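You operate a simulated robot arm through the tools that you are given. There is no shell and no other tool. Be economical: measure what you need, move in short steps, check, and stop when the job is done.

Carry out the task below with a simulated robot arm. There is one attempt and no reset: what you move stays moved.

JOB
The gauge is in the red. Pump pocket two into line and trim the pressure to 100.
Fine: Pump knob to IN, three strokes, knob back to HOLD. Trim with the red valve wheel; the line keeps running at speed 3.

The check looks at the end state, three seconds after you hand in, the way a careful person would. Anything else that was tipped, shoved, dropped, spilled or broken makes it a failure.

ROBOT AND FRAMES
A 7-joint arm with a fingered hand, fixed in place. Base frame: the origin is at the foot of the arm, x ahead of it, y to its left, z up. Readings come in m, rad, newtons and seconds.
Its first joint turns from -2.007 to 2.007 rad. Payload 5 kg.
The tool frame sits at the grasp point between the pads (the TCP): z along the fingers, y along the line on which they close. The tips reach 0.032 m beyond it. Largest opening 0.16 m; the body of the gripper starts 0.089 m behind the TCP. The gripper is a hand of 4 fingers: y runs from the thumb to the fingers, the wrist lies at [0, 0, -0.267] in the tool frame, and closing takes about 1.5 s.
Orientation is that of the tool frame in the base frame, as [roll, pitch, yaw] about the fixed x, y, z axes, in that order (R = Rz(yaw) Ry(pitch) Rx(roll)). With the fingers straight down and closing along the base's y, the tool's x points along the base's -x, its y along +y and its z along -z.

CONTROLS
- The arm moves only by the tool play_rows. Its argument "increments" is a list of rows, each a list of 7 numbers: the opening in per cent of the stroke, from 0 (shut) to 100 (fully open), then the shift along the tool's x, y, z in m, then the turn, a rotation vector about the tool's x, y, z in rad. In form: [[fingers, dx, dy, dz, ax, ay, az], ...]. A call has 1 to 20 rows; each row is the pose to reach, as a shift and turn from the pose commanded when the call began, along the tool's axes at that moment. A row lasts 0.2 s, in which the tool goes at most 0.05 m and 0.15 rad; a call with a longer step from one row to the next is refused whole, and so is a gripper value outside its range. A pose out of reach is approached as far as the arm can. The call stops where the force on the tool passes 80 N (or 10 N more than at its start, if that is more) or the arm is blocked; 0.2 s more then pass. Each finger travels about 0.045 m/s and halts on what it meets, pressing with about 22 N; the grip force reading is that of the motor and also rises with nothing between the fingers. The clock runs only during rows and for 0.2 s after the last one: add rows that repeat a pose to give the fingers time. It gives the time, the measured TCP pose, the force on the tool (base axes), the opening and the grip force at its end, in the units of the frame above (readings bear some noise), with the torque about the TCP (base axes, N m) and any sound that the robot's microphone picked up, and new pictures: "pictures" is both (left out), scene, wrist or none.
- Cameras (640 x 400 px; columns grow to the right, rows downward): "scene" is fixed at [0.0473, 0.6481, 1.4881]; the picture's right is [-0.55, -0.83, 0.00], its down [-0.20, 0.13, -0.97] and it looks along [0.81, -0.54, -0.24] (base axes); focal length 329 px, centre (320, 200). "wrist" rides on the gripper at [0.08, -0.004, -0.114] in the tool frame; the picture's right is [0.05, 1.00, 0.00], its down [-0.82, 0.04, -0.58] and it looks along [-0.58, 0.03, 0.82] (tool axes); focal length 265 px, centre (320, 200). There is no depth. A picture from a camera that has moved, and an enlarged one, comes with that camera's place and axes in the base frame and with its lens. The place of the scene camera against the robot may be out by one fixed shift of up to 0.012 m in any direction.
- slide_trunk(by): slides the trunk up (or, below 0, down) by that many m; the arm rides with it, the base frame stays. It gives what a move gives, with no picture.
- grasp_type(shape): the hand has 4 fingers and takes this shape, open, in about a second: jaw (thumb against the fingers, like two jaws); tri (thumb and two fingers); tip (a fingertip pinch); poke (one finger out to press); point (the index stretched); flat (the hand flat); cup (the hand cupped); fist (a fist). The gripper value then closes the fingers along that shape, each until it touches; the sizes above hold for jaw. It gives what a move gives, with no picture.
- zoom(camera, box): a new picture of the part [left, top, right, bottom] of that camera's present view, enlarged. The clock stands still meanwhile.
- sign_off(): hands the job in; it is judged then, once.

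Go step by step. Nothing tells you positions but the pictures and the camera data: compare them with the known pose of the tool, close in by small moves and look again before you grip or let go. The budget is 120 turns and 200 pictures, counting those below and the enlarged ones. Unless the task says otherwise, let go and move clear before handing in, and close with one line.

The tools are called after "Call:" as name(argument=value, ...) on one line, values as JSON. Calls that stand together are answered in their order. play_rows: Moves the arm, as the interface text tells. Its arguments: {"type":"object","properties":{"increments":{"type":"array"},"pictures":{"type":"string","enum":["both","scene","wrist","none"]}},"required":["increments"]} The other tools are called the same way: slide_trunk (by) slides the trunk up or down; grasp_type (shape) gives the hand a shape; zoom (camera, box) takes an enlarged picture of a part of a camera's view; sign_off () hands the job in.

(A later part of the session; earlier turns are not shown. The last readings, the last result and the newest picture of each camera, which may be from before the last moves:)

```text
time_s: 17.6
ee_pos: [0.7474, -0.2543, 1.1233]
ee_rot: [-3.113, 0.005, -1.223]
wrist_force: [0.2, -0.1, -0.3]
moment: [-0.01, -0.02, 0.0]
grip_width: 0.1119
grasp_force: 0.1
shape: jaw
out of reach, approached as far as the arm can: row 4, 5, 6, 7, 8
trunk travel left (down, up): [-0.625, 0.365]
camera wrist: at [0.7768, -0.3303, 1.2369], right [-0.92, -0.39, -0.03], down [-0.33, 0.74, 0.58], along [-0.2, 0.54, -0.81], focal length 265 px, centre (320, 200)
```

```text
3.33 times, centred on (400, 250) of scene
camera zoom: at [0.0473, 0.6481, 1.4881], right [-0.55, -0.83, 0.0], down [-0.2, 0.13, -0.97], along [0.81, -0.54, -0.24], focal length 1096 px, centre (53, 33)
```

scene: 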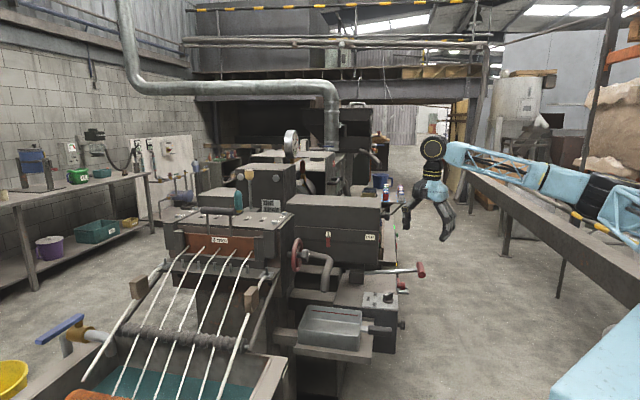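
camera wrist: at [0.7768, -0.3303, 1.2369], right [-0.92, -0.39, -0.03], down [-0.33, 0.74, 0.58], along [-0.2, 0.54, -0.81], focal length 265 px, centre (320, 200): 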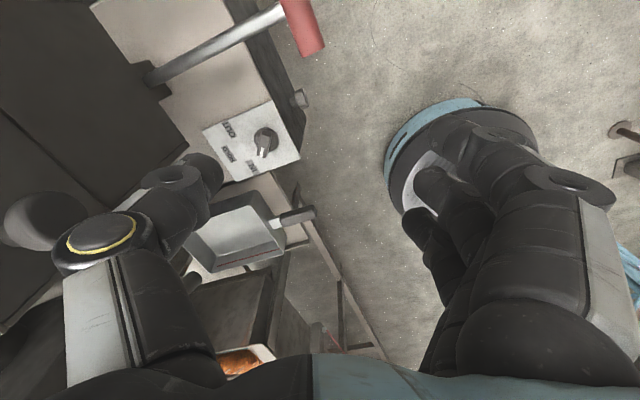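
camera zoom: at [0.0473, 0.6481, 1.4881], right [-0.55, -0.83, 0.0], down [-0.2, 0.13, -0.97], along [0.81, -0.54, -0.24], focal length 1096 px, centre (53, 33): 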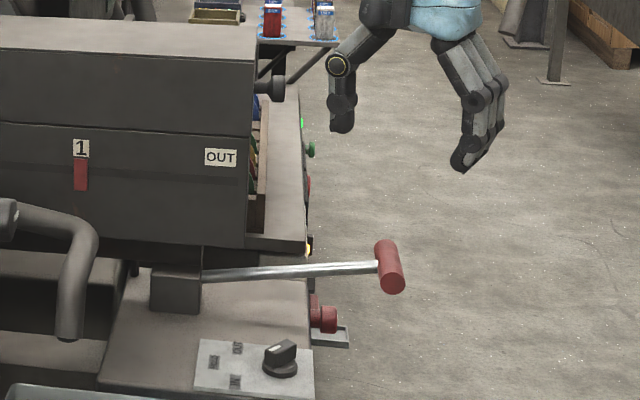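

The −45° yaw is beyond the wrist's range. I'll instead take the crossbar like a person would: hand horizontal from the front, thumb under, fingers over. First I'll turn the wrist back while retreating.

Call:
play_rows(increments=[[70, 0, 0, 0, 0, 0, 0.14], [70, 0, 0, 0, 0, 0, 0.28], [70, 0, 0, 0, 0, 0, 0.42], [70, 0, 0, 0, 0, 0, 0.56], [70, 0, 0, 0, 0, 0, 0.7], [70, 0.02, 0, 0, 0, 0, 0.84], [70, 0.04, 0, 0, 0, 0, 0.98], [70, 0.06, 0, 0, 0, 0, 1.12], [70, 0.06, 0, 0, 0, 0, 1.26], [70, 0.06, 0, 0, 0, 0, 1.4], [70, 0.06, 0, 0, 0, 0, 1.54]], pictures="none")

```text
time_s: 20.0
ee_pos: [0.7702, -0.3086, 1.1246]
ee_rot: [3.138, 0.029, -2.764]
wrist_force: [-0.1, -0.6, -0.7]
moment: [0.02, 0.03, -0.02]
grip_width: 0.112
grasp_force: 0.0
shape: jaw
trunk travel left (down, up): [-0.625, 0.365]
```

Call:
play_rows(increments=[[70, 0.015, -0.01, -0.005, 0, 0, 0.14], [70, 0.035, -0.02, -0.01, 0, 0, 0.285], [70, 0.055, -0.03, -0.015, 0, 0, 0.43], [70, 0.075, -0.04, -0.02, 0, 0, 0.575], [70, 0.095, -0.05, -0.025, 0, 0, 0.72], [70, 0.11, -0.06, -0.025, 0, 0, 0.865], [70, 0.1246, -0.07, -0.025, 0, 0, 1.01], [70, 0.1246, -0.07, -0.025, 0, 0, 1.15], [70, 0.1246, -0.07, -0.025, 0, 0, 1.29], [70, 0.1246, -0.07, -0.025, 0, 0, 1.425], [70, 0.1246, -0.07, -0.025, 0, 0, 1.425]], pictures="scene")

```text
time_s: 22.4
ee_pos: [0.6781, -0.421, 1.145]
ee_rot: [3.111, 0.001, 2.094]
wrist_force: [0.4, -0.3, -0.3]
moment: [-0.04, -0.01, 0.0]
grip_width: 0.1115
grasp_force: 0.2
shape: jaw
trunk travel left (down, up): [-0.625, 0.365]
```

scene: 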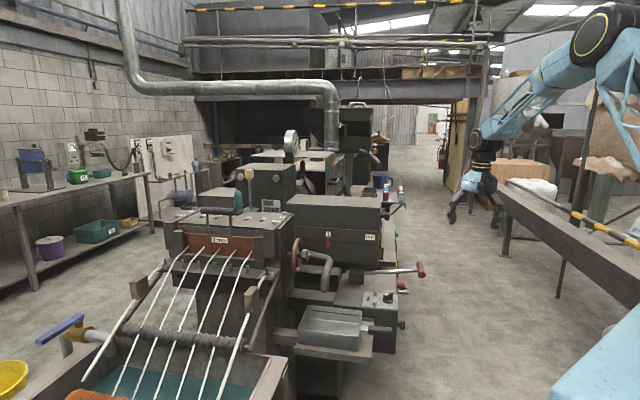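

Call:
play_rows(increments=[[60, 0, 0, 0, -0.14, 0, 0], [60, 0, 0, 0, -0.28, 0, 0], [60, 0, 0, 0, -0.42, 0, 0], [60, 0, 0, 0, -0.56, 0, 0], [60, 0, 0, 0, -0.7, 0, 0], [60, 0, 0, 0, -0.84, 0, 0], [60, 0, 0, 0, -0.98, 0, 0], [60, 0, 0, 0, -1.12, 0, 0], [60, 0, 0, 0, -1.26, 0, 0], [60, 0, 0, 0, -1.4, 0, 0], [60, 0, 0, 0, -1.54, 0, 0], [60, 0, 0, 0, -1.54, 0, 0]])

```text
time_s: 25.0
ee_pos: [0.6787, -0.4215, 1.1456]
ee_rot: [1.571, -0.001, 2.096]
wrist_force: [0.7, -0.5, 0.4]
moment: [-0.02, 0.0, -0.02]
grip_width: 0.0968
grasp_force: 0.1
shape: jaw
trunk travel left (down, up): [-0.625, 0.365]
camera wrist: at [0.5398, -0.4092, 1.1413], right [-0.03, 0.05, 1.0], down [-0.09, -0.99, 0.04], along [1.0, -0.09, 0.03], focal length 265 px, centre (320, 200)
```

scene: 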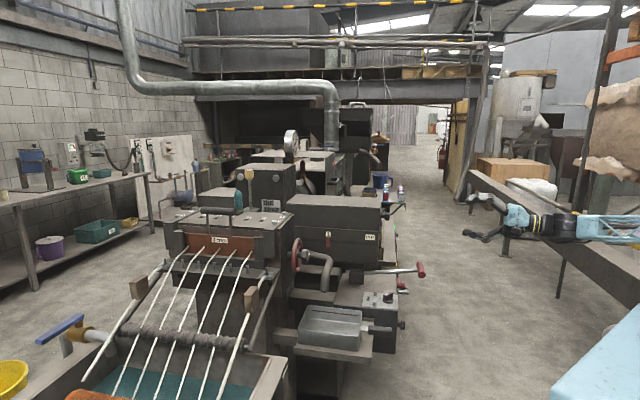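
wrist: 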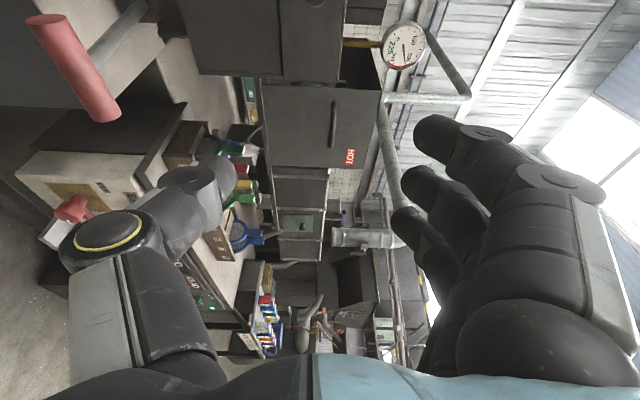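

The horizontal grip pose works; crossbar centre ≈(0.80,−0.317,0.928). Lowering to its level, 15 cm in front.

Call:
play_rows(increments=[[55, 0.006, -0.0435, 0.001, 0, 0, 0], [55, 0.012, -0.087, 0.003, 0, 0, 0], [55, 0.018, -0.1305, 0.004, 0, 0, 0], [55, 0.024, -0.174, 0.006, 0, 0, 0], [55, 0.03, -0.2176, 0.007, 0, 0, 0], [55, 0.03, -0.2176, 0.007, 0, 0, 0]])

Call:
zoom(camera="scene", box=[360, 210, 520, 330])

```text
time_s: 26.4
ee_pos: [0.6681, -0.4005, 0.9348]
ee_rot: [1.593, 0.021, 2.095]
wrist_force: [1.0, -0.8, 0.7]
moment: [0.02, 0.01, 0.03]
grip_width: 0.0889
grasp_force: 0.3
shape: jaw
trunk travel left (down, up): [-0.625, 0.365]
camera wrist: at [0.5304, -0.3891, 0.9317], right [-0.02, 0.07, 1.0], down [-0.09, -0.99, 0.07], along [1.0, -0.09, 0.03], focal length 265 px, centre (320, 200)
```

scene: 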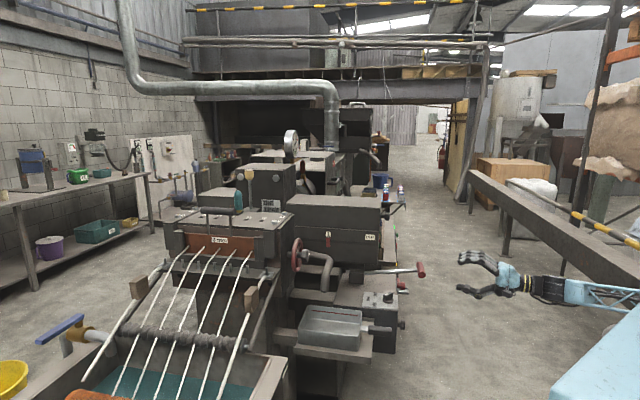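
wrist: 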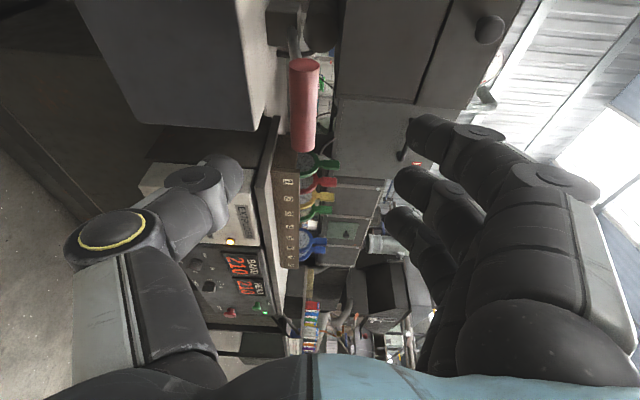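

```text
3.33 times, centred on (440, 270) of scene
camera zoom: at [0.0473, 0.6481, 1.4881], right [-0.55, -0.83, 0.0], down [-0.2, 0.13, -0.97], along [0.81, -0.54, -0.24], focal length 1096 px, centre (-80, -33)
```

zoom: 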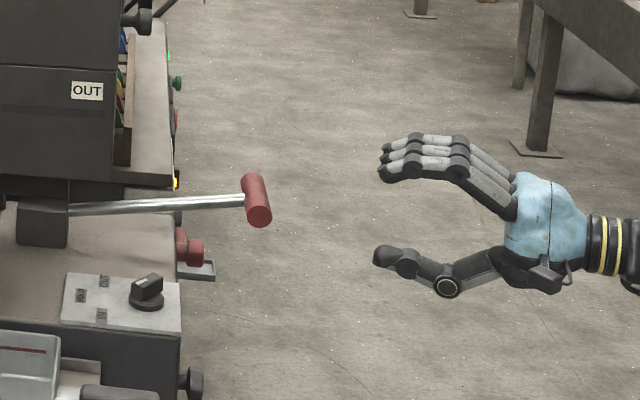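

Call:
play_rows(increments=[[55, 0, -0.004, 0.04, 0, 0, 0], [55, 0, -0.008, 0.08, 0, 0, 0], [55, 0, -0.008, 0.1, 0, 0, 0], [55, 0, -0.008, 0.1, 0, 0, 0], [55, 0, -0.008, 0.1, 0, 0, 0]], pictures="wrist")

Call:
zoom(camera="scene", box=[360, 210, 480, 310])

```text
time_s: 27.8
ee_pos: [0.7488, -0.3824, 0.9444]
ee_rot: [1.631, 0.077, 2.086]
wrist_force: [-0.1, 0.4, -0.5]
moment: [-0.02, -0.03, -0.01]
grip_width: 0.0884
grasp_force: 0.0
shape: jaw
trunk travel left (down, up): [-0.625, 0.365]
stopped in row 5: the arm was blocked; the commanded pose is now the measured one
camera wrist: at [0.6092, -0.369, 0.9416], right [-0.01, 0.14, 0.99], down [-0.1, -0.98, 0.14], along [0.99, -0.1, 0.02], focal length 265 px, centre (320, 200)
```

wrist: 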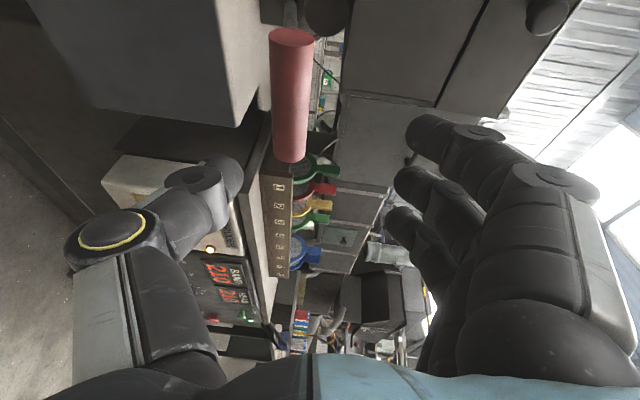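

```text
4.00 times, centred on (420, 260) of scene
camera zoom: at [0.0473, 0.6481, 1.4881], right [-0.55, -0.83, 0.0], down [-0.2, 0.13, -0.97], along [0.81, -0.54, -0.24], focal length 1315 px, centre (-80, -40)
```

zoom: 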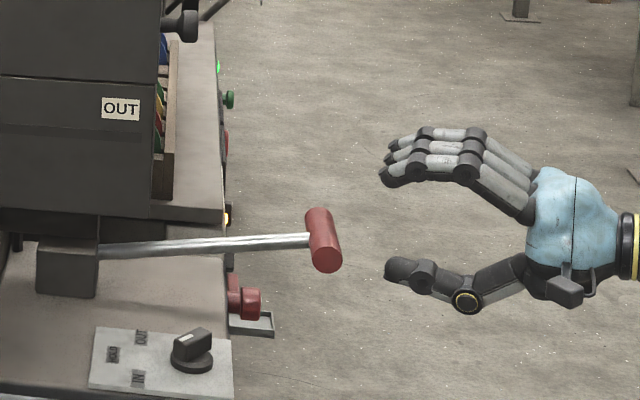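

A joint limit, not contact (no force). Lowering the trunk should make the forearm flatter; I'll back off and raise the hand, then lower the trunk.

Call:
play_rows(increments=[[55, 0, 0.02, -0.04, 0, 0, 0], [55, 0, 0.06, -0.06, 0, 0, 0], [55, 0, 0.1, -0.08, 0, 0, 0], [55, 0, 0.15, -0.08, 0, 0, 0], [55, 0, 0.19, -0.08, 0, 0, 0]], pictures="none")

Call:
slide_trunk(by=-0.2)

```text
time_s: 29.0
ee_pos: [0.6795, -0.4015, 1.1376]
ee_rot: [1.631, 0.07, 2.083]
wrist_force: [-0.2, 0.0, -0.1]
moment: [0.04, 0.0, 0.02]
grip_width: 0.0885
grasp_force: 0.0
shape: jaw
trunk travel left (down, up): [-0.625, 0.365]
```

```text
time_s: 31.2
ee_pos: [0.6814, -0.401, 0.9363]
ee_rot: [1.627, 0.072, 2.085]
wrist_force: [0.1, -0.7, -0.1]
moment: [-0.01, 0.02, 0.0]
grip_width: 0.0884
grasp_force: 0.1
shape: jaw
trunk travel left (down, up): [-0.425, 0.565]
```

Call:
play_rows(increments=[[55, 0.007, -0.006, 0.015, -0.028, 0, 0.036], [55, 0.0145, -0.0116, 0.0297, -0.056, 0, 0.072], [55, 0.0145, -0.0116, 0.0297, -0.056, 0, 0.072]], pictures="wrist")

```text
time_s: 32.0
ee_pos: [0.6985, -0.3761, 0.922]
ee_rot: [1.573, 0.001, 2.081]
wrist_force: [-0.9, -0.3, -0.3]
moment: [0.0, -0.02, -0.01]
grip_width: 0.0884
grasp_force: 0.0
shape: jaw
trunk travel left (down, up): [-0.425, 0.565]
camera wrist: at [0.561, -0.362, 0.9186], right [-0.02, 0.05, 1.0], down [-0.1, -0.99, 0.04], along [0.99, -0.1, 0.03], focal length 265 px, centre (320, 200)
```

wrist: 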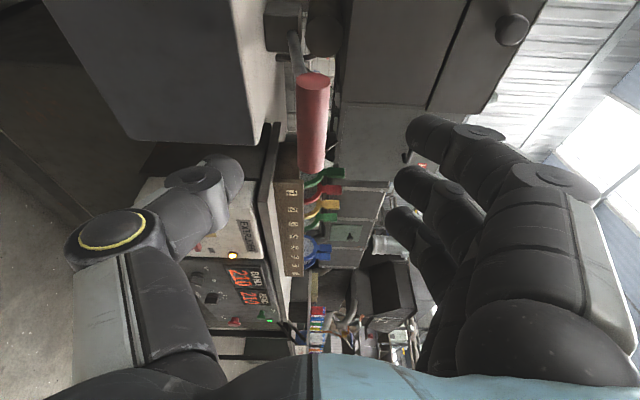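

Pose is clean now. Advancing onto the crossbar.

Call:
play_rows(increments=[[55, 0, -0.002, 0.04, 0, 0, 0], [55, 0, -0.004, 0.08, 0, 0, 0], [55, 0.001, -0.004, 0.11, 0, 0, 0], [55, 0.001, -0.004, 0.117, 0, 0, 0], [55, 0.001, -0.004, 0.117, 0, 0, 0]], pictures="wrist")

Call:
zoom(camera="scene", box=[360, 210, 480, 310])

```text
time_s: 33.2
ee_pos: [0.7998, -0.317, 0.9187]
ee_rot: [1.571, 0.0, 2.083]
wrist_force: [-1.2, 0.0, 0.7]
moment: [-0.01, 0.03, 0.01]
grip_width: 0.0886
grasp_force: 0.1
shape: jaw
trunk travel left (down, up): [-0.425, 0.565]
camera wrist: at [0.6621, -0.3033, 0.9146], right [-0.02, 0.05, 1.0], down [-0.1, -0.99, 0.04], along [0.99, -0.1, 0.03], focal length 265 px, centre (320, 200)
```

wrist: 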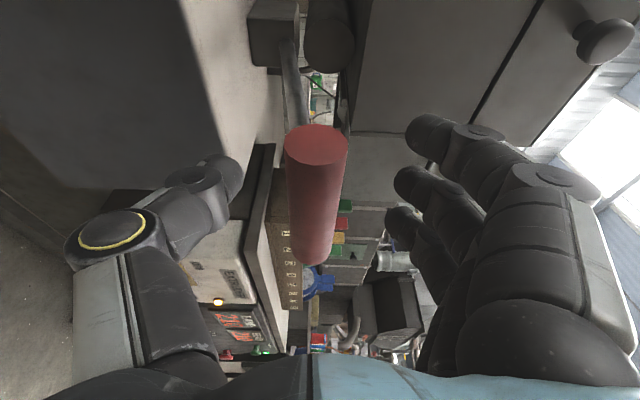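

```text
4.00 times, centred on (420, 260) of scene
camera zoom: at [0.0473, 0.6481, 1.4881], right [-0.55, -0.83, 0.0], down [-0.2, 0.13, -0.97], along [0.81, -0.54, -0.24], focal length 1315 px, centre (-80, -40)
```

zoom: 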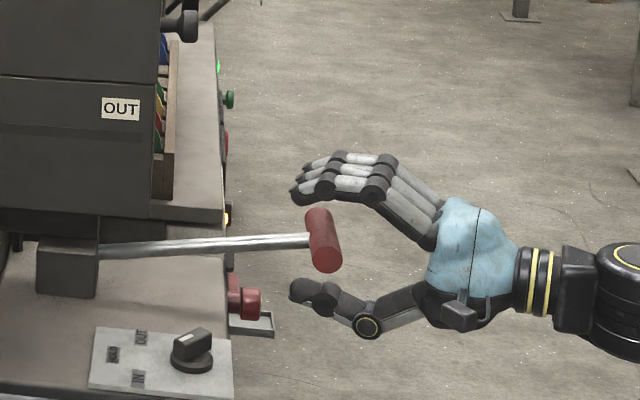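

Call:
play_rows(increments=[[45, 0, 0, 0, 0, 0, 0], [30, 0, 0, 0, 0, 0, 0], [15, 0, 0, 0, 0, 0, 0], [0, 0, 0, 0, 0, 0, 0], [0, 0, 0, 0, 0, 0, 0], [0, 0, 0, 0, 0, 0, 0], [0, 0, 0, 0, 0, 0, 0]], pictures="wrist")

Call:
zoom(camera="scene", box=[360, 210, 480, 310])

```text
time_s: 34.8
ee_pos: [0.8, -0.3161, 0.9178]
ee_rot: [1.572, 0.0, 2.083]
wrist_force: [2.9, 1.2, -0.6]
moment: [-0.1, 0.1, 0.01]
grip_width: 0.0099
grasp_force: 22.0
shape: jaw
trunk travel left (down, up): [-0.425, 0.565]
camera wrist: at [0.6623, -0.303, 0.9145], right [-0.02, 0.05, 1.0], down [-0.1, -0.99, 0.04], along [0.99, -0.1, 0.03], focal length 265 px, centre (320, 200)
```

wrist: 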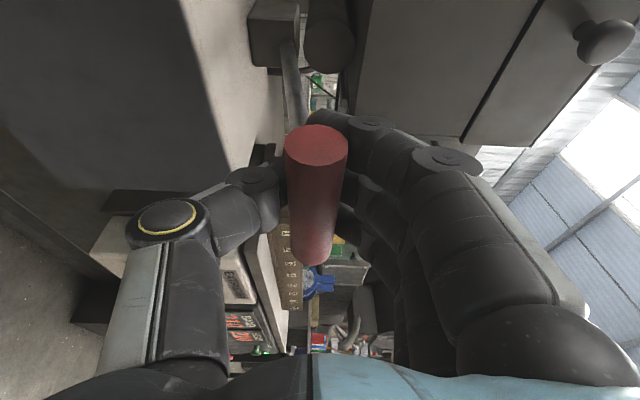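

```text
4.00 times, centred on (420, 260) of scene
camera zoom: at [0.0473, 0.6481, 1.4881], right [-0.55, -0.83, 0.0], down [-0.2, 0.13, -0.97], along [0.81, -0.54, -0.24], focal length 1315 px, centre (-80, -40)
```

zoom: 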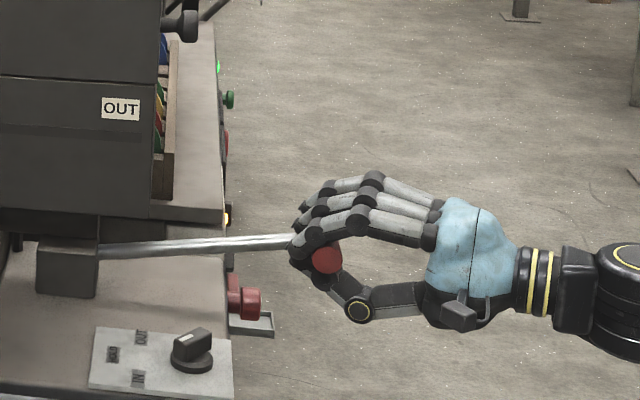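

Firm grip on the crossbar. Testing the stroke: 3 cm down.

Call:
play_rows(increments=[[0, 0, -0.01, 0, 0, 0, 0], [0, 0, -0.02, 0, 0, 0, 0], [0, 0, -0.03, 0, 0, 0, 0], [0, 0, -0.03, 0, 0, 0, 0]], pictures="none")

Call:
zoom(camera="scene", box=[340, 210, 460, 310])

```text
time_s: 35.8
ee_pos: [0.8003, -0.3176, 0.8896]
ee_rot: [1.573, -0.001, 2.082]
wrist_force: [-6.1, -0.4, 3.7]
moment: [0.08, -0.2, -0.07]
grip_width: 0.0095
grasp_force: 21.7
shape: jaw
trunk travel left (down, up): [-0.425, 0.565]
```

```text
4.00 times, centred on (400, 260) of scene
camera zoom: at [0.0473, 0.6481, 1.4881], right [-0.55, -0.83, 0.0], down [-0.2, 0.13, -0.97], along [0.81, -0.54, -0.24], focal length 1315 px, centre (0, -40)
```

zoom: 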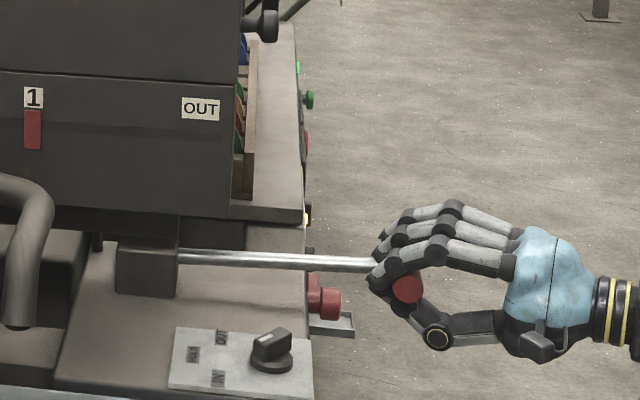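

It strokes vertically with little force. Continuing down in small increments.

Call:
play_rows(increments=[[0, 0, -0.01, 0, 0, 0, 0], [0, 0, -0.02, 0.001, 0, 0, 0], [0, 0, -0.03, 0.002, 0, 0, 0], [0, 0, -0.04, 0.004, 0, 0, 0], [0, 0, -0.04, 0.004, 0, 0, 0]], pictures="none")

Call:
zoom(camera="scene", box=[320, 210, 440, 310])

```text
time_s: 37.0
ee_pos: [0.8025, -0.3162, 0.8547]
ee_rot: [1.579, 0.015, 2.085]
wrist_force: [-19.8, 19.2, 6.1]
moment: [0.38, -0.42, 0.2]
grip_width: 0.0101
grasp_force: 22.6
shape: jaw
trunk travel left (down, up): [-0.425, 0.565]
```

```text
4.00 times, centred on (380, 260) of scene
camera zoom: at [0.0473, 0.6481, 1.4881], right [-0.55, -0.83, 0.0], down [-0.2, 0.13, -0.97], along [0.81, -0.54, -0.24], focal length 1315 px, centre (80, -40)
```

zoom: 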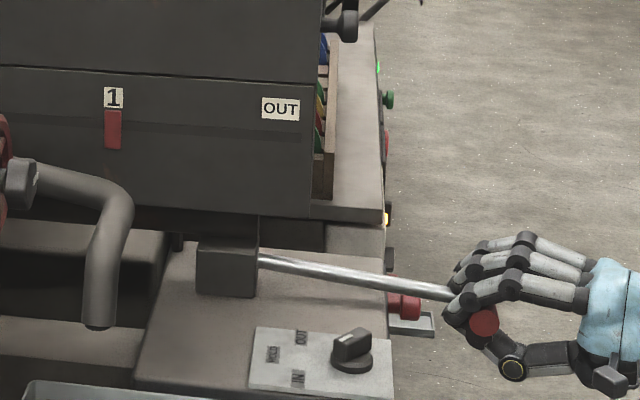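

Some sideways load is building as the arm nears its limit; I'll use the trunk slide for the rest of the down stroke.

Call:
slide_trunk(by=-0.02)

Call:
zoom(camera="scene", box=[320, 210, 440, 310])

```text
time_s: 37.6
ee_pos: [0.8027, -0.3158, 0.8342]
ee_rot: [1.578, 0.016, 2.086]
wrist_force: [-11.5, 29.1, 11.3]
moment: [0.55, -0.6, 0.28]
grip_width: 0.0092
grasp_force: 22.3
shape: jaw
trunk travel left (down, up): [-0.405, 0.585]
```

```text
4.00 times, centred on (380, 260) of scene
camera zoom: at [0.0473, 0.6481, 1.4881], right [-0.55, -0.83, 0.0], down [-0.2, 0.13, -0.97], along [0.81, -0.54, -0.24], focal length 1315 px, centre (80, -40)
```

zoom: 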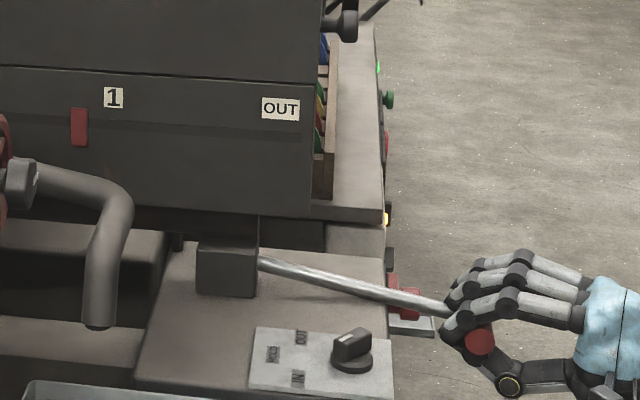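

The red slide marker moved: stroke one registered. Now raising the lever back to the top.

Call:
play_rows(increments=[[0, 0, 0.014, -0.001, 0, 0, 0], [0, 0, 0.028, -0.002, 0, 0, 0], [0, 0, 0.042, -0.004, 0, 0, 0], [0, 0, 0.056, -0.004, 0, 0, 0], [0, 0, 0.066, -0.004, 0, 0, 0], [0, 0, 0.066, -0.004, 0, 0, 0]], pictures="none")

Call:
slide_trunk(by=0.018)

Call:
zoom(camera="scene", box=[320, 210, 440, 310])

```text
time_s: 39.0
ee_pos: [0.8021, -0.3162, 0.894]
ee_rot: [1.571, 0.001, 2.082]
wrist_force: [5.5, 7.2, 1.5]
moment: [-0.22, -0.02, -0.1]
grip_width: 0.0091
grasp_force: 22.1
shape: jaw
trunk travel left (down, up): [-0.405, 0.585]
```

```text
time_s: 39.7
ee_pos: [0.8021, -0.3157, 0.9117]
ee_rot: [1.574, -0.001, 2.083]
wrist_force: [18.7, 12.3, -2.1]
moment: [-0.38, 0.22, -0.11]
grip_width: 0.0088
grasp_force: 21.9
shape: jaw
trunk travel left (down, up): [-0.423, 0.567]
```

```text
4.00 times, centred on (380, 260) of scene
camera zoom: at [0.0473, 0.6481, 1.4881], right [-0.55, -0.83, 0.0], down [-0.2, 0.13, -0.97], along [0.81, -0.54, -0.24], focal length 1315 px, centre (80, -40)
```

zoom: 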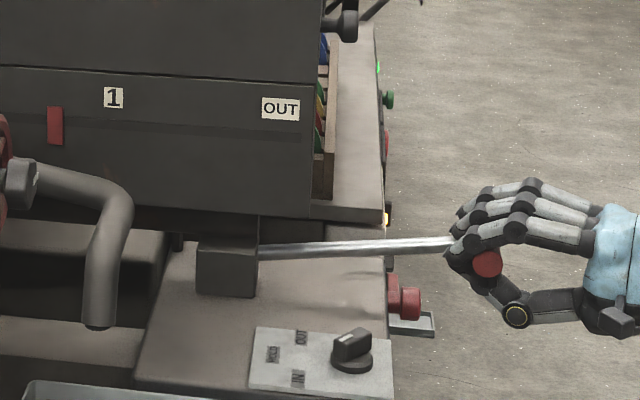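

Marker keeps sliding left. Second stroke with the trunk: down 8 cm.

Call:
slide_trunk(by=-0.08)

Call:
zoom(camera="scene", box=[280, 190, 440, 310])

```text
time_s: 40.9
ee_pos: [0.8009, -0.3153, 0.8329]
ee_rot: [1.573, 0.0, 2.084]
wrist_force: [21.8, 11.7, 12.2]
moment: [0.37, -0.66, -0.15]
grip_width: 0.0073
grasp_force: 21.5
shape: jaw
trunk travel left (down, up): [-0.343, 0.647]
```

```text
3.33 times, centred on (360, 250) of scene
camera zoom: at [0.0473, 0.6481, 1.4881], right [-0.55, -0.83, 0.0], down [-0.2, 0.13, -0.97], along [0.81, -0.54, -0.24], focal length 1096 px, centre (187, 33)
```

zoom: 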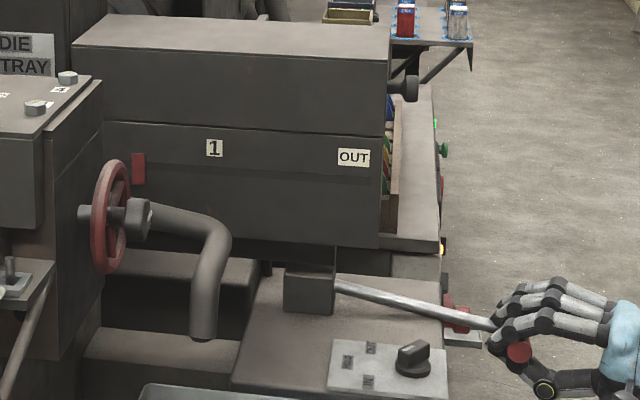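

Call:
slide_trunk(by=0.08)

Call:
zoom(camera="scene", box=[280, 190, 440, 310])

```text
time_s: 42.0
ee_pos: [0.801, -0.3155, 0.9118]
ee_rot: [1.573, 0.0, 2.083]
wrist_force: [13.9, 11.2, -3.1]
moment: [-0.33, 0.22, -0.06]
grip_width: 0.0082
grasp_force: 21.8
shape: jaw
trunk travel left (down, up): [-0.423, 0.567]
```

```text
3.33 times, centred on (360, 250) of scene
camera zoom: at [0.0473, 0.6481, 1.4881], right [-0.55, -0.83, 0.0], down [-0.2, 0.13, -0.97], along [0.81, -0.54, -0.24], focal length 1096 px, centre (187, 33)
```

zoom: 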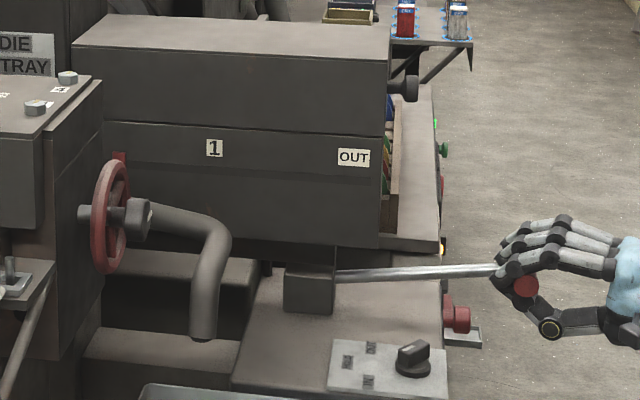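

Two strokes equal so far. Third stroke.

Call:
slide_trunk(by=-0.08)

Call:
slide_trunk(by=0.08)

Call:
zoom(camera="scene", box=[250, 190, 410, 310])

Call:
zoom(camera="scene", box=[265, 110, 325, 160])

```text
time_s: 43.2
ee_pos: [0.8013, -0.3165, 0.8343]
ee_rot: [1.573, 0.0, 2.084]
wrist_force: [22.7, 17.1, 11.9]
moment: [0.36, -0.66, -0.07]
grip_width: 0.007
grasp_force: 21.7
shape: jaw
trunk travel left (down, up): [-0.343, 0.647]
```

```text
time_s: 44.4
ee_pos: [0.8014, -0.3163, 0.9115]
ee_rot: [1.574, -0.001, 2.082]
wrist_force: [12.8, 17.1, -3.0]
moment: [-0.35, 0.22, 0.02]
grip_width: 0.0082
grasp_force: 22.3
shape: jaw
trunk travel left (down, up): [-0.423, 0.567]
```

```text
3.33 times, centred on (330, 250) of scene
camera zoom: at [0.0473, 0.6481, 1.4881], right [-0.55, -0.83, 0.0], down [-0.2, 0.13, -0.97], along [0.81, -0.54, -0.24], focal length 1096 px, centre (287, 33)
```

zoom: 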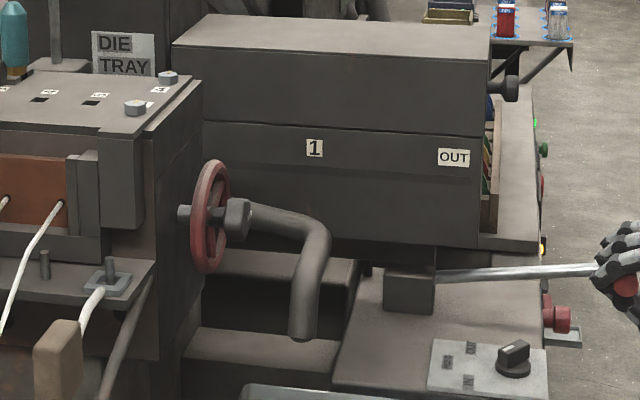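

```text
8.00 times, centred on (295, 135) of scene
camera zoom: at [0.0473, 0.6481, 1.4881], right [-0.55, -0.83, 0.0], down [-0.2, 0.13, -0.97], along [0.81, -0.54, -0.24], focal length 2629 px, centre (520, 720)
```

zoom: 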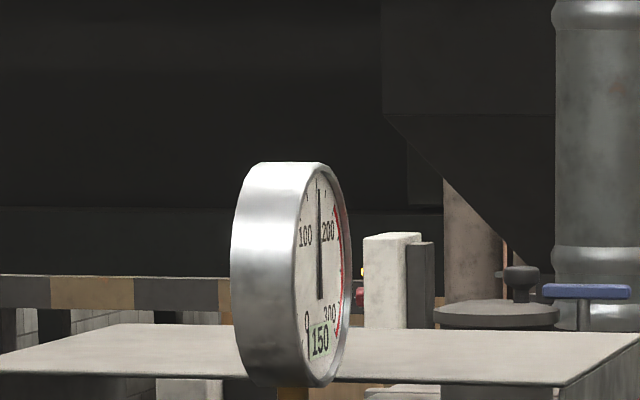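

Three strokes done; gauge fell to 150. Releasing the lever and backing straight out.

Call:
play_rows(increments=[[15, 0, 0, 0, 0, 0, 0], [30, 0, 0, 0, 0, 0, 0], [45, 0, 0, 0, 0, 0, 0], [58, 0, 0, 0, 0, 0, 0], [58, 0, 0, 0, 0, 0, 0], [58, 0, 0, 0, 0, 0, 0], [58, 0, 0, -0.04, 0, 0, 0], [58, 0, 0, -0.08, 0, 0, 0], [58, 0, 0, -0.12, 0, 0, 0]])

Call:
zoom(camera="scene", box=[265, 110, 325, 160])

```text
time_s: 46.4
ee_pos: [0.6948, -0.3748, 0.9128]
ee_rot: [1.572, 0.0, 2.082]
wrist_force: [0.2, 1.2, -0.9]
moment: [0.0, -0.02, 0.03]
grip_width: 0.0923
grasp_force: 0.0
shape: jaw
trunk travel left (down, up): [-0.423, 0.567]
camera wrist: at [0.5566, -0.3618, 0.9088], right [-0.02, 0.05, 1.0], down [-0.1, -0.99, 0.04], along [0.99, -0.1, 0.03], focal length 265 px, centre (320, 200)
```

scene: 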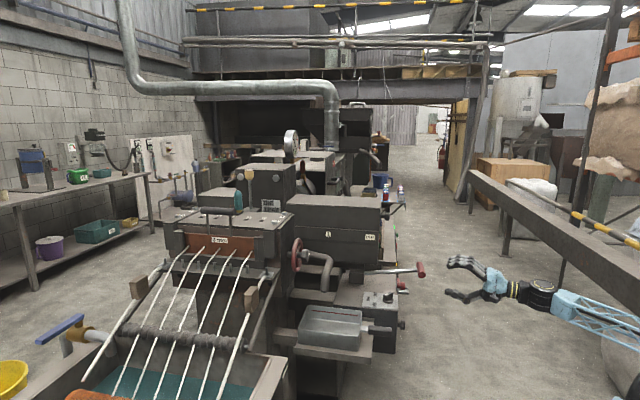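
wrist: 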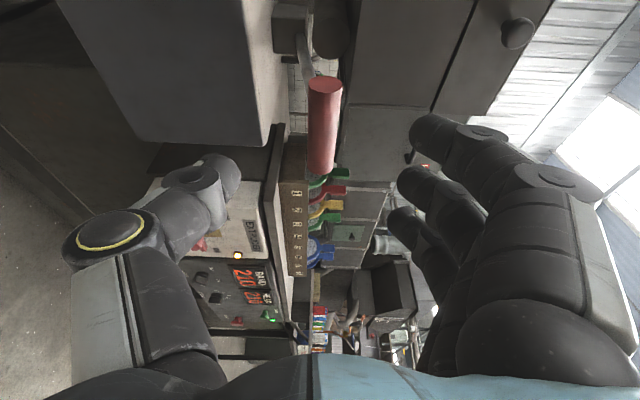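

```text
8.00 times, centred on (295, 135) of scene
camera zoom: at [0.0473, 0.6481, 1.4881], right [-0.55, -0.83, 0.0], down [-0.2, 0.13, -0.97], along [0.81, -0.54, -0.24], focal length 2629 px, centre (520, 720)
```

zoom: 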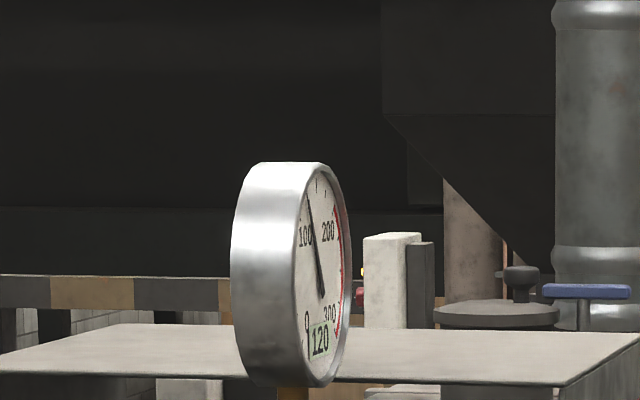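

Pressure at 120 and still settling. Raise the trunk, then turn the hand back to pointing down for the knob.

Call:
slide_trunk(by=0.218)

Call:
play_rows(increments=[[50, 0, 0, 0, 0.14, 0, 0], [40, 0, 0, 0, 0.28, 0, 0], [40, 0, 0, 0, 0.42, 0, 0], [40, 0, 0, 0, 0.56, 0, 0], [40, 0, 0, 0, 0.7, 0, 0], [40, 0, 0, 0, 0.84, 0, 0], [40, 0, 0, 0, 0.98, 0, 0], [40, 0, 0, 0, 1.12, 0, 0], [40, 0, 0, 0, 1.26, 0, 0], [40, 0, 0, 0, 1.4, 0, 0], [40, 0, 0, 0, 1.57, 0, 0], [40, 0, 0, 0, 1.57, 0, 0]], pictures="none")

```text
time_s: 48.7
ee_pos: [0.6952, -0.3761, 1.1314]
ee_rot: [1.572, 0.001, 2.081]
wrist_force: [-0.5, -0.5, -0.5]
moment: [-0.01, 0.0, -0.01]
grip_width: 0.0921
grasp_force: 0.0
shape: jaw
trunk travel left (down, up): [-0.641, 0.349]
```

```text
refused: row 11 steps farther than a row can; nothing moved
```

Call:
play_rows(increments=[[50, 0, 0, 0, 0.145, 0, 0], [40, 0, 0, 0, 0.29, 0, 0], [40, 0, 0, 0, 0.435, 0, 0], [40, 0, 0, 0, 0.58, 0, 0], [40, 0, 0, 0, 0.725, 0, 0], [40, 0, 0, 0, 0.87, 0, 0], [40, 0, 0, 0, 1.015, 0, 0], [40, 0, 0, 0, 1.16, 0, 0], [40, 0, 0, 0, 1.3, 0, 0], [40, 0, 0, 0, 1.43, 0, 0], [40, 0, 0, 0, 1.57, 0, 0], [40, 0, 0, 0, 1.57, 0, 0]], pictures="none")

```text
time_s: 51.3
ee_pos: [0.6957, -0.376, 1.1312]
ee_rot: [-3.14, 0.002, 2.082]
wrist_force: [-0.5, -0.4, 0.6]
moment: [-0.01, -0.02, -0.01]
grip_width: 0.0646
grasp_force: 0.0
shape: jaw
trunk travel left (down, up): [-0.641, 0.349]
```

Call:
play_rows(increments=[[40, 0.007, 0.007, 0.002, 0, 0, -0.14], [40, 0.014, 0.013, 0.004, 0, 0, -0.28], [40, 0.021, 0.02, 0.006, 0, 0, -0.42], [40, 0.028, 0.026, 0.008, 0, 0, -0.56], [40, 0.035, 0.033, 0.01, 0, 0, -0.7], [40, 0.042, 0.04, 0.012, 0, 0, -0.84], [40, 0.05, 0.047, 0.014, 0, 0, -0.98], [40, 0.057, 0.054, 0.016, 0, 0, -1.12], [40, 0.064, 0.061, 0.018, 0, 0, -1.26], [40, 0.071, 0.068, 0.02, 0, 0, -1.4], [40, 0.078, 0.075, 0.022, 0, 0, -1.54], [40, 0.086, 0.082, 0.024, 0, 0, -1.68], [40, 0.094, 0.089, 0.026, 0, 0, -1.82], [40, 0.102, 0.096, 0.028, 0, 0, -1.96], [40, 0.11, 0.103, 0.03, 0, 0, -2.1], [40, 0.118, 0.111, 0.03, 0, 0, -2.24], [40, 0.126, 0.119, 0.03, 0, 0, -2.38], [40, 0.1318, 0.1247, 0.03, 0, 0, -2.51], [40, 0.1318, 0.1247, 0.03, 0, 0, -2.63], [40, 0.1318, 0.1247, 0.03, 0, 0, -2.63]], pictures="none")

```text
time_s: 55.5
ee_pos: [0.7405, -0.199, 1.1001]
ee_rot: [3.14, -0.001, -1.57]
wrist_force: [1.0, 0.2, 0.3]
moment: [0.01, 0.0, 0.0]
grip_width: 0.0648
grasp_force: 0.0
shape: jaw
trunk travel left (down, up): [-0.641, 0.349]
```

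Call:
play_rows(increments=[[40, 0, 0, 0.01, 0.12, 0, 0], [35, -0.01, -0.01, 0.03, 0.24, 0, 0], [30, -0.03, -0.03, 0.06, 0.35, 0, 0], [25, -0.05, -0.045, 0.09, 0.35, 0, 0], [25, -0.0544, -0.0505, 0.115, 0.35, 0, 0], [25, -0.0544, -0.0505, 0.115, 0.35, 0, 0]], pictures="wrist")

Call:
zoom(camera="scene", box=[360, 265, 420, 315])

Call:
zoom(camera="scene", box=[265, 110, 325, 160])

```text
time_s: 56.9
ee_pos: [0.7892, -0.146, 0.9851]
ee_rot: [-2.794, -0.001, -1.571]
wrist_force: [-0.1, -0.4, -0.6]
moment: [-0.03, 0.02, 0.01]
grip_width: 0.0406
grasp_force: 0.1
shape: jaw
trunk travel left (down, up): [-0.641, 0.349]
camera wrist: at [0.7544, -0.2267, 1.0939], right [-0.94, -0.05, -0.34], down [-0.24, 0.82, 0.53], along [0.25, 0.58, -0.78], focal length 265 px, centre (320, 200)
```

wrist: 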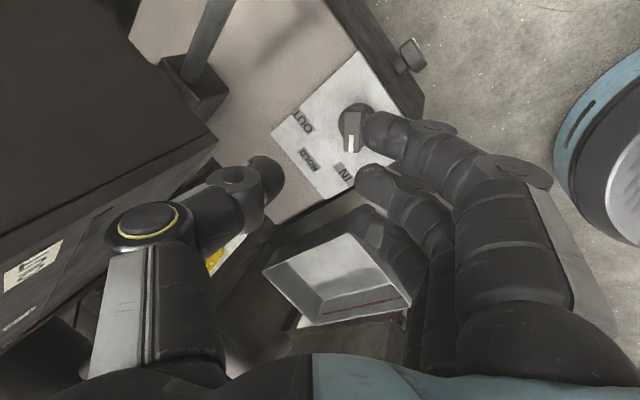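

```text
8.00 times, centred on (390, 290) of scene
camera zoom: at [0.0473, 0.6481, 1.4881], right [-0.55, -0.83, 0.0], down [-0.2, 0.13, -0.97], along [0.81, -0.54, -0.24], focal length 2629 px, centre (-240, -520)
```

zoom: 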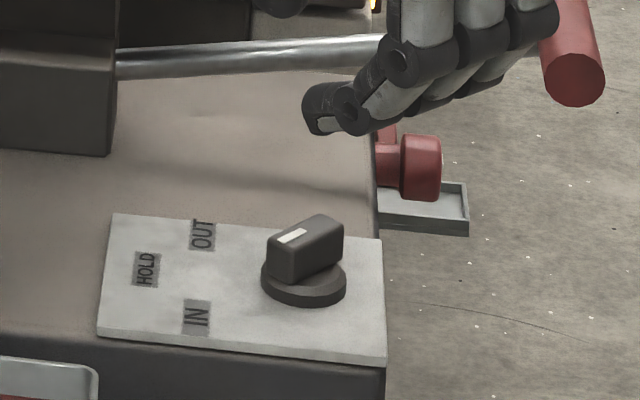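

```text
8.00 times, centred on (295, 135) of scene
camera zoom: at [0.0473, 0.6481, 1.4881], right [-0.55, -0.83, 0.0], down [-0.2, 0.13, -0.97], along [0.81, -0.54, -0.24], focal length 2629 px, centre (520, 720)
```

zoom: 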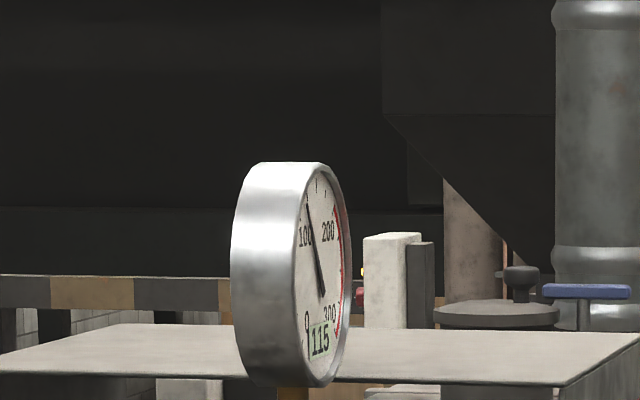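

Descending over the knob bar in the IN orientation.

Call:
play_rows(increments=[[25, 0, 0.005, 0.03, 0, 0, 0], [25, 0, 0.016, 0.06, 0, 0, 0], [25, 0, 0.0246, 0.0825, 0, 0, 0], [25, 0, 0.028, 0.0919, 0, 0, 0], [25, 0, 0.028, 0.0919, 0, 0, 0]], pictures="wrist")

Call:
zoom(camera="wrist", box=[240, 100, 440, 260])

```text
time_s: 58.1
ee_pos: [0.7948, -0.1458, 0.8906]
ee_rot: [-2.793, -0.001, -1.57]
wrist_force: [-0.2, -0.8, 0.8]
moment: [0.0, 0.02, 0.05]
grip_width: 0.0407
grasp_force: 0.1
shape: jaw
trunk travel left (down, up): [-0.641, 0.349]
camera wrist: at [0.7597, -0.2264, 0.9981], right [-0.94, -0.05, -0.34], down [-0.24, 0.82, 0.53], along [0.25, 0.58, -0.78], focal length 265 px, centre (320, 200)
```

wrist: 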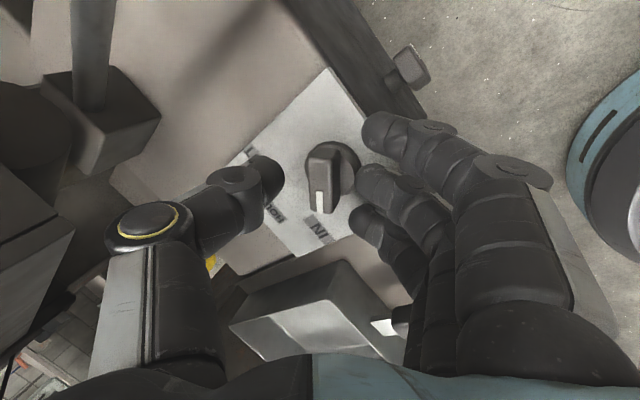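

```text
2.50 times, centred on (340, 180) of wrist
camera zoom: at [0.7597, -0.2264, 0.9981], right [-0.94, -0.05, -0.34], down [-0.24, 0.82, 0.53], along [0.25, 0.58, -0.78], focal length 664 px, centre (270, 250)
```

zoom: 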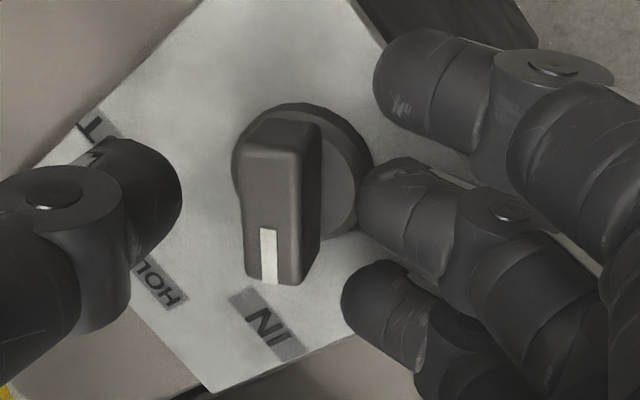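

Well aligned. Closing, then rotating back 45° clockwise to HOLD.

Call:
play_rows(increments=[[12, 0, 0, 0, 0, 0, 0], [0, 0, 0, 0, 0, 0, 0], [0, 0, 0, 0, 0, 0, 0], [0, 0, 0, 0, 0, 0, 0], [0, 0, 0, 0, 0, 0, 0], [0, -0.0011, -0.0001, 0, 0, 0.0443, 0.1222], [0, -0.0022, -0.0003, 0.0001, 0, 0.0887, 0.2444], [0, -0.0032, -0.0006, 0.0002, 0, 0.133, 0.3666], [0, -0.0042, -0.0011, 0.0004, 0, 0.1773, 0.4888], [0, -0.0051, -0.0016, 0.0006, 0, 0.2217, 0.611], [0, -0.006, -0.0023, 0.0009, 0, 0.2677, 0.7379], [0, -0.006, -0.0023, 0.0009, 0, 0.2677, 0.7379]], pictures="none")

Call:
zoom(camera="wrist", box=[240, 100, 440, 260])

```text
time_s: 60.7
ee_pos: [0.7958, -0.1417, 0.8907]
ee_rot: [-2.793, 0.0, -2.358]
wrist_force: [-8.4, -10.8, 7.4]
moment: [-0.05, 0.38, -0.01]
grip_width: 0.0085
grasp_force: 21.6
shape: jaw
trunk travel left (down, up): [-0.641, 0.349]
```

```text
2.50 times, centred on (340, 180) of wrist
camera zoom: at [0.7146, -0.1732, 0.9989], right [-0.7, 0.63, -0.34], down [0.41, 0.74, 0.53], along [0.59, 0.23, -0.78], focal length 664 px, centre (270, 250)
```

zoom: 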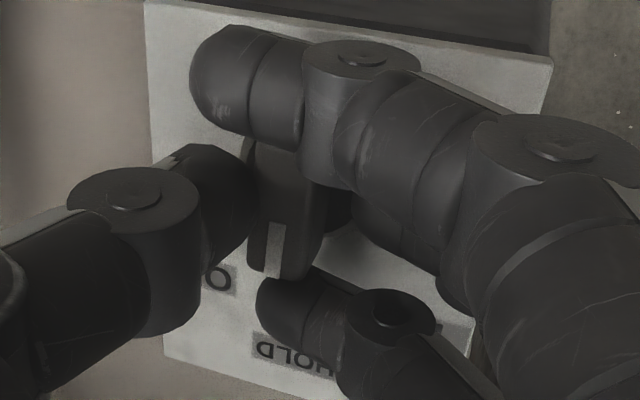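

Knob turned back with the hand. Releasing and lifting to confirm HOLD.

Call:
play_rows(increments=[[12, 0, 0, 0, 0, 0, 0], [25, 0, 0, 0, 0, 0, 0], [25, 0, 0, 0, 0, 0, 0], [25, 0.003, -0.0136, -0.0376, 0, 0, 0], [25, 0.01, -0.027, -0.075, 0, 0, 0], [25, 0.02, -0.034, -0.094, 0, 0, 0]], pictures="none")

Call:
zoom(camera="scene", box=[360, 265, 420, 315])

Call:
zoom(camera="wrist", box=[300, 60, 460, 200])

Call:
zoom(camera="scene", box=[265, 110, 325, 160])

```text
time_s: 62.1
ee_pos: [0.7829, -0.1515, 0.9894]
ee_rot: [-2.793, -0.001, -2.355]
wrist_force: [0.1, -0.4, -0.1]
moment: [-0.01, -0.02, 0.0]
grip_width: 0.04
grasp_force: 0.1
shape: jaw
trunk travel left (down, up): [-0.641, 0.349]
```

```text
8.00 times, centred on (390, 290) of scene
camera zoom: at [0.0473, 0.6481, 1.4881], right [-0.55, -0.83, 0.0], down [-0.2, 0.13, -0.97], along [0.81, -0.54, -0.24], focal length 2629 px, centre (-240, -520)
```

zoom: 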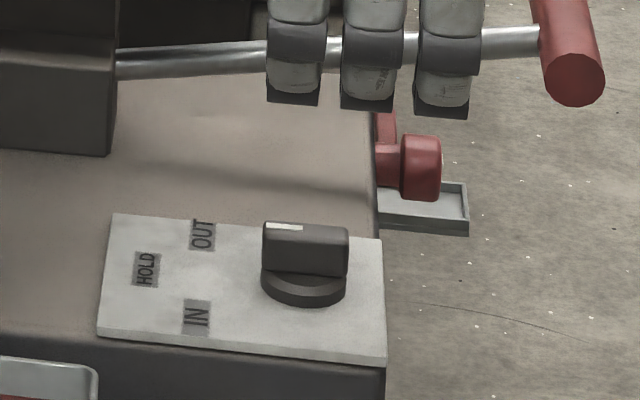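

```text
2.86 times, centred on (380, 130) of wrist
camera zoom: at [0.7014, -0.1855, 1.0983], right [-0.7, 0.63, -0.34], down [0.41, 0.74, 0.53], along [0.59, 0.23, -0.78], focal length 758 px, centre (149, 400)
```

zoom: 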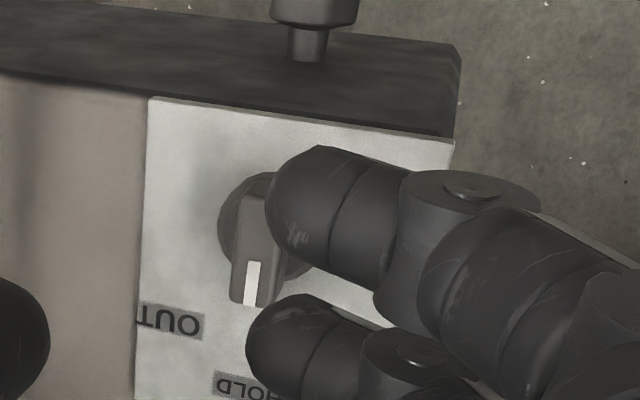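

```text
8.00 times, centred on (295, 135) of scene
camera zoom: at [0.0473, 0.6481, 1.4881], right [-0.55, -0.83, 0.0], down [-0.2, 0.13, -0.97], along [0.81, -0.54, -0.24], focal length 2629 px, centre (520, 720)
```

zoom: 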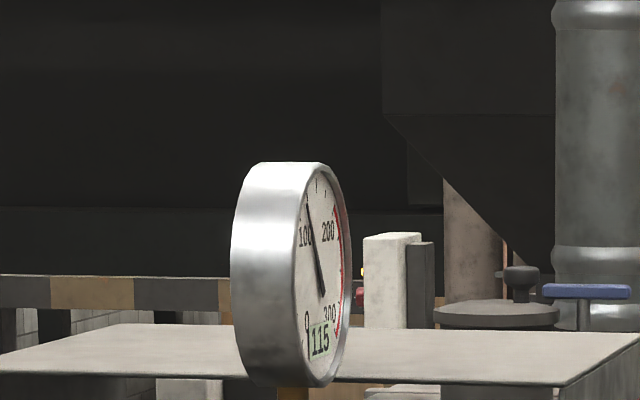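

Knob is back at HOLD, matching the starting picture; pressure has settled at 115. Next the valve wheel: lifting clear and moving to look at it.

Call:
play_rows(increments=[[40, 0.015, -0.01, -0.03, 0, 0, 0], [60, 0.04, -0.027, -0.075, -0.1, 0, 0], [60, 0.05, -0.044, -0.12, -0.2, 0, 0], [60, 0.05, -0.06, -0.165, -0.3, 0, 0], [60, 0.05, -0.075, -0.207, -0.35, 0, 0], [60, 0.05, -0.075, -0.207, -0.35, 0, 0]], pictures="none")

```text
refused: row 2 steps farther than a row can; nothing moved
```

Call:
play_rows(increments=[[40, 0.015, -0.01, -0.03, 0, 0, 0], [60, 0.032, -0.022, -0.06, -0.1, 0, 0], [60, 0.045, -0.036, -0.1, -0.2, 0, 0], [60, 0.05, -0.05, -0.14, -0.3, 0, 0], [60, 0.05, -0.064, -0.177, -0.35, 0, 0], [60, 0.05, -0.075, -0.207, -0.35, 0, 0], [60, 0.05, -0.075, -0.207, -0.35, 0, 0]], pictures="none")

```text
time_s: 63.7
ee_pos: [0.7475, -0.1877, 1.2105]
ee_rot: [3.14, 0.001, -2.357]
wrist_force: [0.1, 0.5, -1.1]
moment: [0.02, 0.0, 0.0]
grip_width: 0.0954
grasp_force: 0.1
shape: jaw
trunk travel left (down, up): [-0.641, 0.349]
```

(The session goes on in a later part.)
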